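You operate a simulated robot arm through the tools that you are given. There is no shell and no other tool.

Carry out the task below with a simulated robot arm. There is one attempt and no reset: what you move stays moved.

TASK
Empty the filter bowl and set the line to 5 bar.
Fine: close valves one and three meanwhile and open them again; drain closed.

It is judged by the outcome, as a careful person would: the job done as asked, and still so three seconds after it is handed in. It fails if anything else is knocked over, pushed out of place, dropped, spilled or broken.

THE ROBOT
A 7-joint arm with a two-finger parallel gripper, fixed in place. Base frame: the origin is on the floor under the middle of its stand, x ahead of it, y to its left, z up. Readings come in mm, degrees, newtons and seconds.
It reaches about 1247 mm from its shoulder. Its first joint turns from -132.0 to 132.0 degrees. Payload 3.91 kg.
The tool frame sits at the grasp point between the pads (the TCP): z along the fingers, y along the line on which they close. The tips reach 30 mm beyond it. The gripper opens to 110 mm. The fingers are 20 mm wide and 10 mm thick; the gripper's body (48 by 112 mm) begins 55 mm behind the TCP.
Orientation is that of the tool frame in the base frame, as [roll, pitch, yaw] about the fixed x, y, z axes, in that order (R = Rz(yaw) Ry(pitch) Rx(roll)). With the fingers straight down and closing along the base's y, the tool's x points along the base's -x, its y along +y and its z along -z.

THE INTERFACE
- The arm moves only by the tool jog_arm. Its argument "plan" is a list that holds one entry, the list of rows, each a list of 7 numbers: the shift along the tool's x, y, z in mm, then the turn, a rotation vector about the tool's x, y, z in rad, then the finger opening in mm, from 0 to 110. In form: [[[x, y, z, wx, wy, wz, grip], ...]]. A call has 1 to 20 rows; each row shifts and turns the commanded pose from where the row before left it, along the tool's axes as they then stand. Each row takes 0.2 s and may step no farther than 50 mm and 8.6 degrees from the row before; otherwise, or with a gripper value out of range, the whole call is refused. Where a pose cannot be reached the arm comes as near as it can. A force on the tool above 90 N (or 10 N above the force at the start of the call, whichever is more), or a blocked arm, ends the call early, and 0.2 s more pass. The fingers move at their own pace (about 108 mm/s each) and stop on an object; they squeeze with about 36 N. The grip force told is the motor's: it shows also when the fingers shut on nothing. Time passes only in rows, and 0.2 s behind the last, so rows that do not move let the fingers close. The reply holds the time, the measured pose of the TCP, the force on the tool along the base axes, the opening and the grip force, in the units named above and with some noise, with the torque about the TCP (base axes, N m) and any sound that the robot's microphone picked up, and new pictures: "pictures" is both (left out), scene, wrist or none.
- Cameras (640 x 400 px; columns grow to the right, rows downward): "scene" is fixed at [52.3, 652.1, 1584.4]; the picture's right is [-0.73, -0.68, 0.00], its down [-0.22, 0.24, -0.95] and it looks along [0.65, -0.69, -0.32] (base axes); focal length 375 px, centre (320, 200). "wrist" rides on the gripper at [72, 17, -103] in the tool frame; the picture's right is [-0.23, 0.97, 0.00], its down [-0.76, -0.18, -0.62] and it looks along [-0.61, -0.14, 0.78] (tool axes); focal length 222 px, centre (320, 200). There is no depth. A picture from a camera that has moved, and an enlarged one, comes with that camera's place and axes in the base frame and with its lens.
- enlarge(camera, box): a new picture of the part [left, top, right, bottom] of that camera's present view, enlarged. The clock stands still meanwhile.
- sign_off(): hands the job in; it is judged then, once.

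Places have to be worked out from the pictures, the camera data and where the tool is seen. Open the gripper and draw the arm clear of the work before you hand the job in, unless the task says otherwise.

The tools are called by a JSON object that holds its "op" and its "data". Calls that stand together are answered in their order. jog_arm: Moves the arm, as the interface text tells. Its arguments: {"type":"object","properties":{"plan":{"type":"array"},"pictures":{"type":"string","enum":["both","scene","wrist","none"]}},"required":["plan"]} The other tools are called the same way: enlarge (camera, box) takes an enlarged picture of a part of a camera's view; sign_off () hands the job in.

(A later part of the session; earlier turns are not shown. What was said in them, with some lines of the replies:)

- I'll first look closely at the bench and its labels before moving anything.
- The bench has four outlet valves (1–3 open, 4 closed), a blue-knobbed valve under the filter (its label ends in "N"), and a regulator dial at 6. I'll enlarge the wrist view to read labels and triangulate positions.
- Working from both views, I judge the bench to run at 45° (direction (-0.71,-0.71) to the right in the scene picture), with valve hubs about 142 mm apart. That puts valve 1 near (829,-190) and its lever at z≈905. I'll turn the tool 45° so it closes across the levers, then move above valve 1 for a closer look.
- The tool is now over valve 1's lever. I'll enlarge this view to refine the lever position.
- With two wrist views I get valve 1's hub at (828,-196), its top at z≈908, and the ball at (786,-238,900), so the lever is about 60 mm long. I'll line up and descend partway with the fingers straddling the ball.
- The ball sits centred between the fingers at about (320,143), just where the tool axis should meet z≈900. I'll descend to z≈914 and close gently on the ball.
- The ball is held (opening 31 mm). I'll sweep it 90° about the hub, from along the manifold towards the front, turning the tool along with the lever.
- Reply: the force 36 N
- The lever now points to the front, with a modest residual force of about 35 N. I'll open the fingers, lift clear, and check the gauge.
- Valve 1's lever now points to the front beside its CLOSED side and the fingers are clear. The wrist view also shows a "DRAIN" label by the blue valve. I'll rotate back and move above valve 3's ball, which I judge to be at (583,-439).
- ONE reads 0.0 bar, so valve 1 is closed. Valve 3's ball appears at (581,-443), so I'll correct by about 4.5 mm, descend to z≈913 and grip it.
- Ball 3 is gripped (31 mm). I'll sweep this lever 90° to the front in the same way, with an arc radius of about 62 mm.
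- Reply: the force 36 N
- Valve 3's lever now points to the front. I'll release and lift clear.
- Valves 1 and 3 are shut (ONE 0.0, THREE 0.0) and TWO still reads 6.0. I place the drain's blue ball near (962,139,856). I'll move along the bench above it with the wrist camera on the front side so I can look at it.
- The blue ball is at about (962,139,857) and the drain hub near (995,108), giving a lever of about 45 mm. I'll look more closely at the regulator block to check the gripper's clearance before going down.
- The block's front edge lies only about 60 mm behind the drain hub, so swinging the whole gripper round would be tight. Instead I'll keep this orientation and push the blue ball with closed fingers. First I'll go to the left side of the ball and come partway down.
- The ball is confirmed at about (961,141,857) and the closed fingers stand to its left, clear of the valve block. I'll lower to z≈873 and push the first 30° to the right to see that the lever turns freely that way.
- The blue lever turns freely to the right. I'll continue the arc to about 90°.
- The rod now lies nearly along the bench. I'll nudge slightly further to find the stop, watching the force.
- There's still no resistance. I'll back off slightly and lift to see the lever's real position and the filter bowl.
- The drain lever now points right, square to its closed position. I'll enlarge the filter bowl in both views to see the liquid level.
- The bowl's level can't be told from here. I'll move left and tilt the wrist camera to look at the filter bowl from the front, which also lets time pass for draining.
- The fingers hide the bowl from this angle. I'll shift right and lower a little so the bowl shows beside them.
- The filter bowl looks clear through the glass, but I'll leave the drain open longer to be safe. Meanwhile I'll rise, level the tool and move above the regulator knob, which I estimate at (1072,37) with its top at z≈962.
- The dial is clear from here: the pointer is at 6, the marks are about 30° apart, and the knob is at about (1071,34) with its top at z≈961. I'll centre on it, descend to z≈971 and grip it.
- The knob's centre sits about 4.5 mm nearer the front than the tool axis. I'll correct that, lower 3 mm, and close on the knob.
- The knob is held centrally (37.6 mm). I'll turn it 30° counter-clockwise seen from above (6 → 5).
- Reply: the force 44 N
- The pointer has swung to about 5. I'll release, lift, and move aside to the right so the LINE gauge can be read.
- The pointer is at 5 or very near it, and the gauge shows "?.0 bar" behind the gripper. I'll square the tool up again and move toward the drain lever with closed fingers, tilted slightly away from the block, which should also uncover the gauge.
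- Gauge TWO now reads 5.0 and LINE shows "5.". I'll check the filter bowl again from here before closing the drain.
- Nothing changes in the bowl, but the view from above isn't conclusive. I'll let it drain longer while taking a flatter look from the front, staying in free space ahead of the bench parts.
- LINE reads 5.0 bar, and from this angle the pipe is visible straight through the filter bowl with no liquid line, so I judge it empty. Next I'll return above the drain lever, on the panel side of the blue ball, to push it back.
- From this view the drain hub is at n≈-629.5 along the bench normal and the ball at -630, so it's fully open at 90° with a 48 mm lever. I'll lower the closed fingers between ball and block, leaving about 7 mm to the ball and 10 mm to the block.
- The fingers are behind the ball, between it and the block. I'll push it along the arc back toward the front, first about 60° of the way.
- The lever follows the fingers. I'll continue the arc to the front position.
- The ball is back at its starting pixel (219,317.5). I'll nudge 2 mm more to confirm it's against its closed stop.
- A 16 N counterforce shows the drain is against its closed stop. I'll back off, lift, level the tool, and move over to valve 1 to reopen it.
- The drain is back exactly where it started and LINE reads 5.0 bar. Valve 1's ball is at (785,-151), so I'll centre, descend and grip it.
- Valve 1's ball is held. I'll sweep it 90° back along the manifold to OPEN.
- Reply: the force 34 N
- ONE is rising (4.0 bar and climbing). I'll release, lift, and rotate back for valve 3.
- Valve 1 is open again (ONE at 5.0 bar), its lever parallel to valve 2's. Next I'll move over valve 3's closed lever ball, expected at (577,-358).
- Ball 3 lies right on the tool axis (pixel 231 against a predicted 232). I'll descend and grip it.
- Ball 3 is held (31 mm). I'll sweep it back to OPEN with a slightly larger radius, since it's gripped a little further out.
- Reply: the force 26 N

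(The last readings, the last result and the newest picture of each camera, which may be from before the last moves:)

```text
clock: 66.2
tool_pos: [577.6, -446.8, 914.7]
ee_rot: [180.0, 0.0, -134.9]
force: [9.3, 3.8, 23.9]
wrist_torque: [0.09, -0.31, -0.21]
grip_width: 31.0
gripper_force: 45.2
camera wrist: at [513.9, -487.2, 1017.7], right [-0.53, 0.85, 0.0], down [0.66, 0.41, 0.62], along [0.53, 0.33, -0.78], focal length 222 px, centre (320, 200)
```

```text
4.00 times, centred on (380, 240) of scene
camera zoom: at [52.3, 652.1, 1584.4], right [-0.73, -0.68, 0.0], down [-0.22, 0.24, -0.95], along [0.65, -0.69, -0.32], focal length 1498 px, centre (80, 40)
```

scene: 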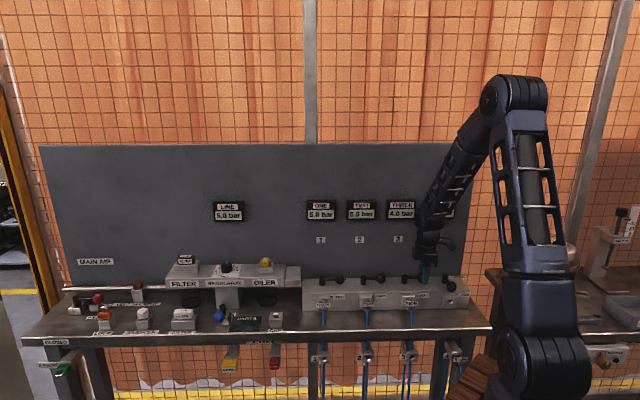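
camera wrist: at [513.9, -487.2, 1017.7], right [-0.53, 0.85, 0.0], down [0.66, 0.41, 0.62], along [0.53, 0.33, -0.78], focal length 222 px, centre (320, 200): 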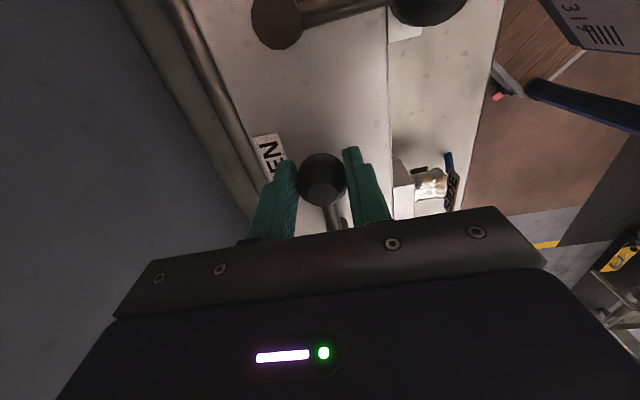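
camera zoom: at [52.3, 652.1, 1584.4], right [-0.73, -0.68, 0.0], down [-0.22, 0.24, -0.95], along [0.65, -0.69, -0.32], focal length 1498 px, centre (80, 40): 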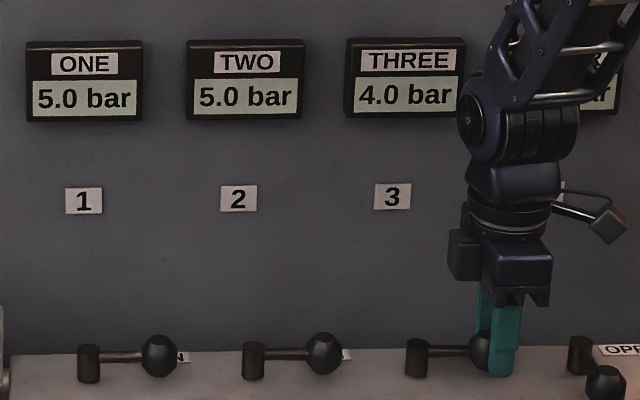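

ONE and TWO read 5.0 and THREE is filling (4.0 and rising). I'll release the lever, lift and draw clear of the bench.

{"op": "jog_arm", "data": {"plan": [[[0, 0, 0, 0, 0, 0, 40], [0, 0, 0, 0, 0, 0, 66], [0, 0, 0, 0, 0, 0, 66], [0, 0, -30, 0, 0, 0, 66], [0, 0, -45, 0, 0, 0, 80], [0, 0, -45, 0, 0, 0, 110], [0, 0, -45, 0, 0, 0, 110], [0, 40, -20, 0, 0, 0, 110], [0, 40, -20, 0, 0, 0, 110], [0, 40, -20, 0, 0, 0, 110], [0, 40, -20, 0, 0, 0, 110], [0, 40, 0, 0, 0, 0, 110], [0, 40, 0, 0, 0, 0, 110]]]}}

{"op": "enlarge", "data": {"camera": "scene", "box": [300, 190, 460, 290]}}

{"op": "enlarge", "data": {"camera": "scene", "box": [160, 180, 320, 280]}}

{"op": "enlarge", "data": {"camera": "scene", "box": [160, 250, 320, 350]}}

{"op": "enlarge", "data": {"camera": "scene", "box": [30, 240, 190, 340]}}

```text
clock: 69.0
tool_pos: [404.9, -280.0, 1154.4]
ee_rot: [180.0, 0.0, -135.1]
force: [0.9, -0.3, -1.4]
wrist_torque: [0.0, 0.06, -0.01]
grip_width: 109.8
gripper_force: 0.1
camera wrist: at [341.6, -319.7, 1257.2], right [-0.53, 0.85, 0.0], down [0.66, 0.41, 0.62], along [0.53, 0.33, -0.78], focal length 222 px, centre (320, 200)
```

scene: 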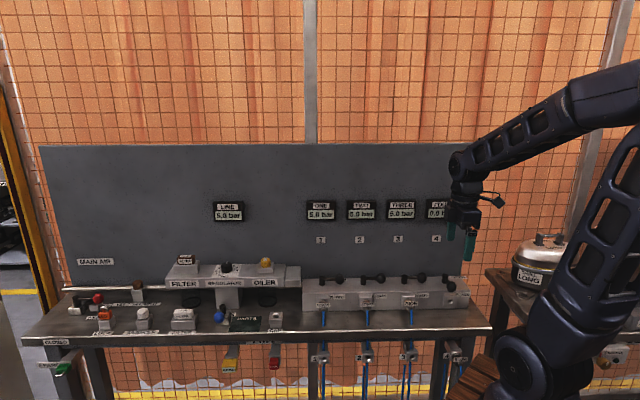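
wrist: 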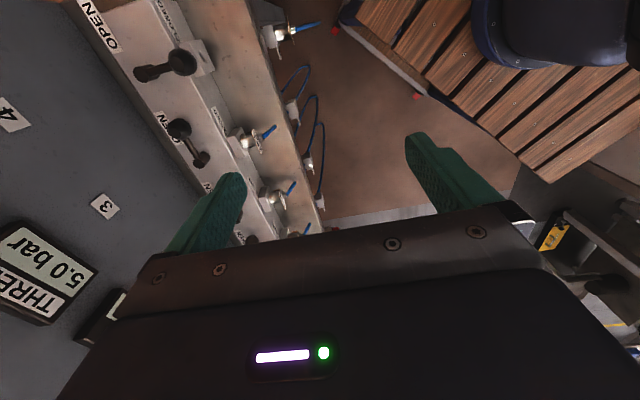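

```text
4.00 times, centred on (380, 240) of scene
camera zoom: at [52.3, 652.1, 1584.4], right [-0.73, -0.68, 0.0], down [-0.22, 0.24, -0.95], along [0.65, -0.69, -0.32], focal length 1498 px, centre (80, 40)
```

zoom: 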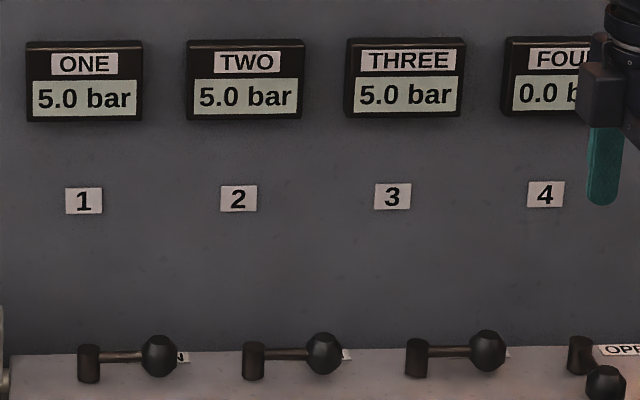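

```text
4.00 times, centred on (240, 230) of scene
camera zoom: at [52.3, 652.1, 1584.4], right [-0.73, -0.68, 0.0], down [-0.22, 0.24, -0.95], along [0.65, -0.69, -0.32], focal length 1498 px, centre (640, 80)
```

zoom: 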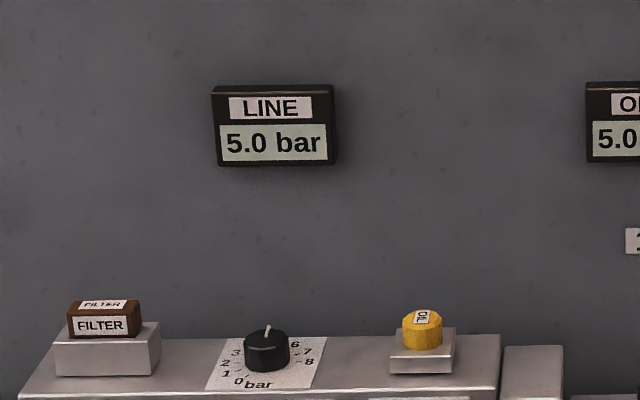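

```text
4.00 times, centred on (240, 300) of scene
camera zoom: at [52.3, 652.1, 1584.4], right [-0.73, -0.68, 0.0], down [-0.22, 0.24, -0.95], along [0.65, -0.69, -0.32], focal length 1498 px, centre (640, -200)
```

zoom: 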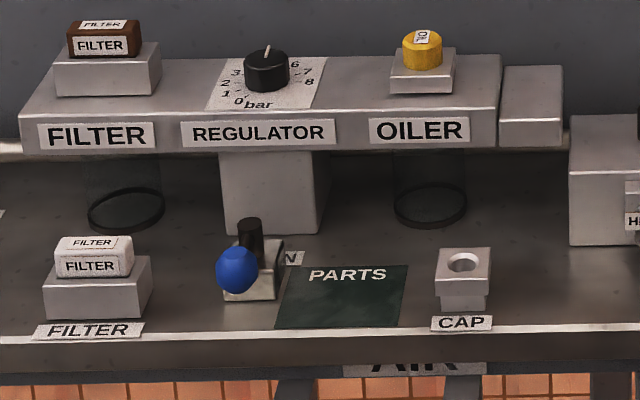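

```text
4.00 times, centred on (110, 290) of scene
camera zoom: at [52.3, 652.1, 1584.4], right [-0.73, -0.68, 0.0], down [-0.22, 0.24, -0.95], along [0.65, -0.69, -0.32], focal length 1498 px, centre (1160, -160)
```

zoom: 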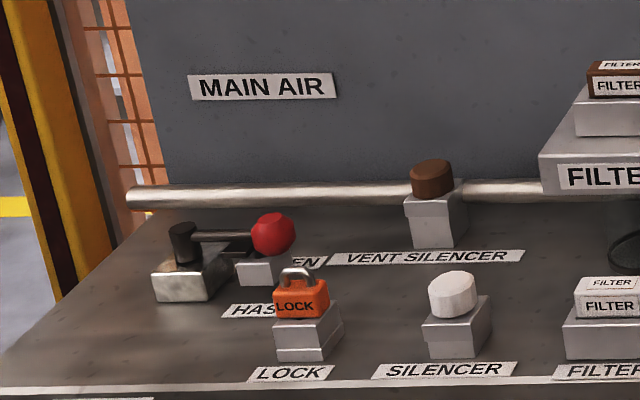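

All gauges read correctly: LINE, ONE, TWO and THREE at 5.0 and FOUR at 0.0, with the drain lever in its closed position. As a last check I'll compare the filter bowl with the views taken before draining.

{"op": "enlarge", "data": {"camera": "scene", "box": [160, 255, 240, 305]}}

{"op": "enlarge", "data": {"camera": "scene", "box": [150, 240, 310, 340]}}

{"op": "enlarge", "data": {"camera": "scene", "box": [172, 284, 212, 309]}}

{"op": "enlarge", "data": {"camera": "scene", "box": [300, 300, 500, 400]}}

```text
8.00 times, centred on (200, 280) of scene
camera zoom: at [52.3, 652.1, 1584.4], right [-0.73, -0.68, 0.0], down [-0.22, 0.24, -0.95], along [0.65, -0.69, -0.32], focal length 2997 px, centre (1280, -440)
```

zoom: 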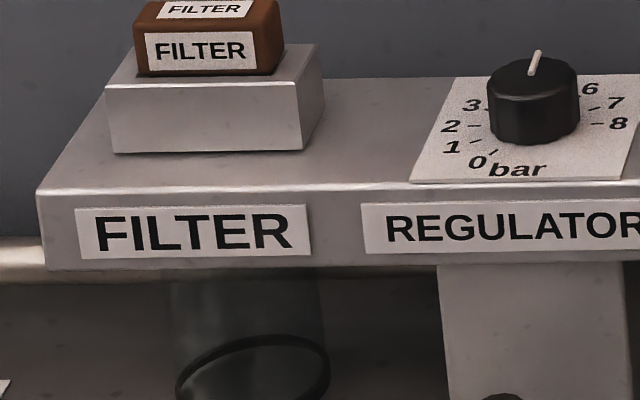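

```text
4.00 times, centred on (230, 290) of scene
camera zoom: at [52.3, 652.1, 1584.4], right [-0.73, -0.68, 0.0], down [-0.22, 0.24, -0.95], along [0.65, -0.69, -0.32], focal length 1498 px, centre (680, -160)
```

zoom: 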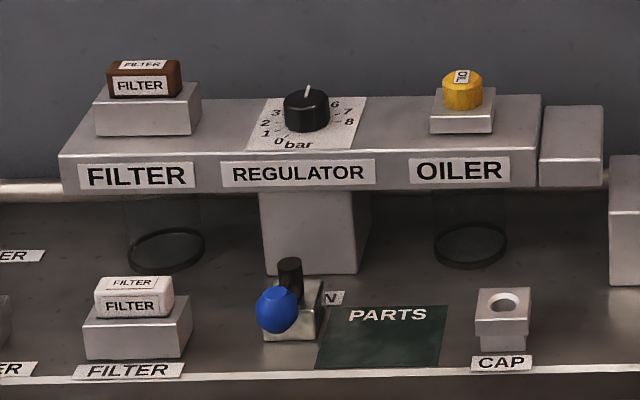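

```text
16.00 times, centred on (192, 296) of scene
camera zoom: at [52.3, 652.1, 1584.4], right [-0.73, -0.68, 0.0], down [-0.22, 0.24, -0.95], along [0.65, -0.69, -0.32], focal length 5993 px, centre (2368, -1344)
```

zoom: 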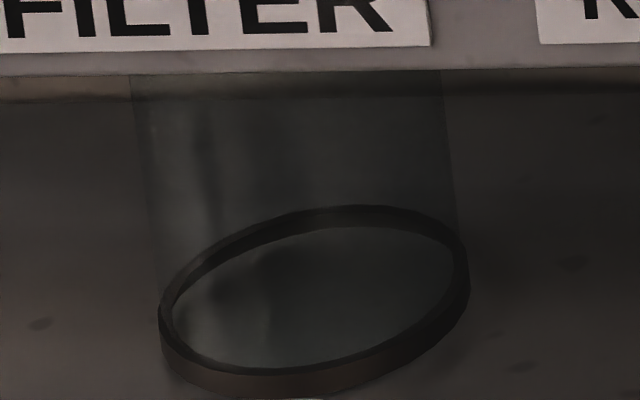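

```text
3.20 times, centred on (400, 350) of scene
camera zoom: at [52.3, 652.1, 1584.4], right [-0.73, -0.68, 0.0], down [-0.22, 0.24, -0.95], along [0.65, -0.69, -0.32], focal length 1199 px, centre (64, -280)
```

zoom: 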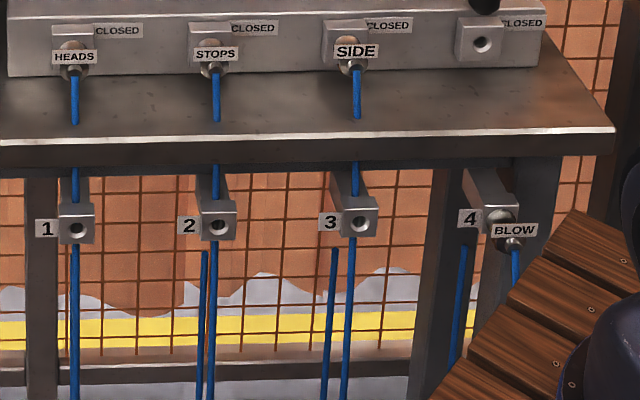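

The bowl looks clear, the drain is shut, and LINE, ONE, TWO and THREE read 5.0 bar. FOUR is still 0.0, the hoses and stored parts haven't moved, and the open gripper is clear of the bench, so I'm handing the job in.

{"op": "sign_off", "data": {}}

```text
The job is handed in.
```

I opened the filter bowl's drain and set the line to 5 bar. The one thing I couldn't confirm directly is that the bowl is empty. The cameras never showed a liquid level, before or after draining, but the drain was open for about 20 seconds and the bowl looked clear afterwards.

| Item | State at hand-in |
|---|---|
| Regulator | Turned from 6 to 5; LINE reads 5.0 bar |
| Valve one | Closed during the work, open again; ONE reads 5.0 bar |
| Valve two | Left open throughout; TWO reads 5.0 bar |
| Valve three | Closed during the work, open again; THREE reads 5.0 bar |
| Valve four | Not touched, still closed; FOUR reads 0.0 bar |
| Drain | Closed, pushed against its stop |

Nothing else on the bench was knocked or moved. The gripper is open and the arm is clear of the work.
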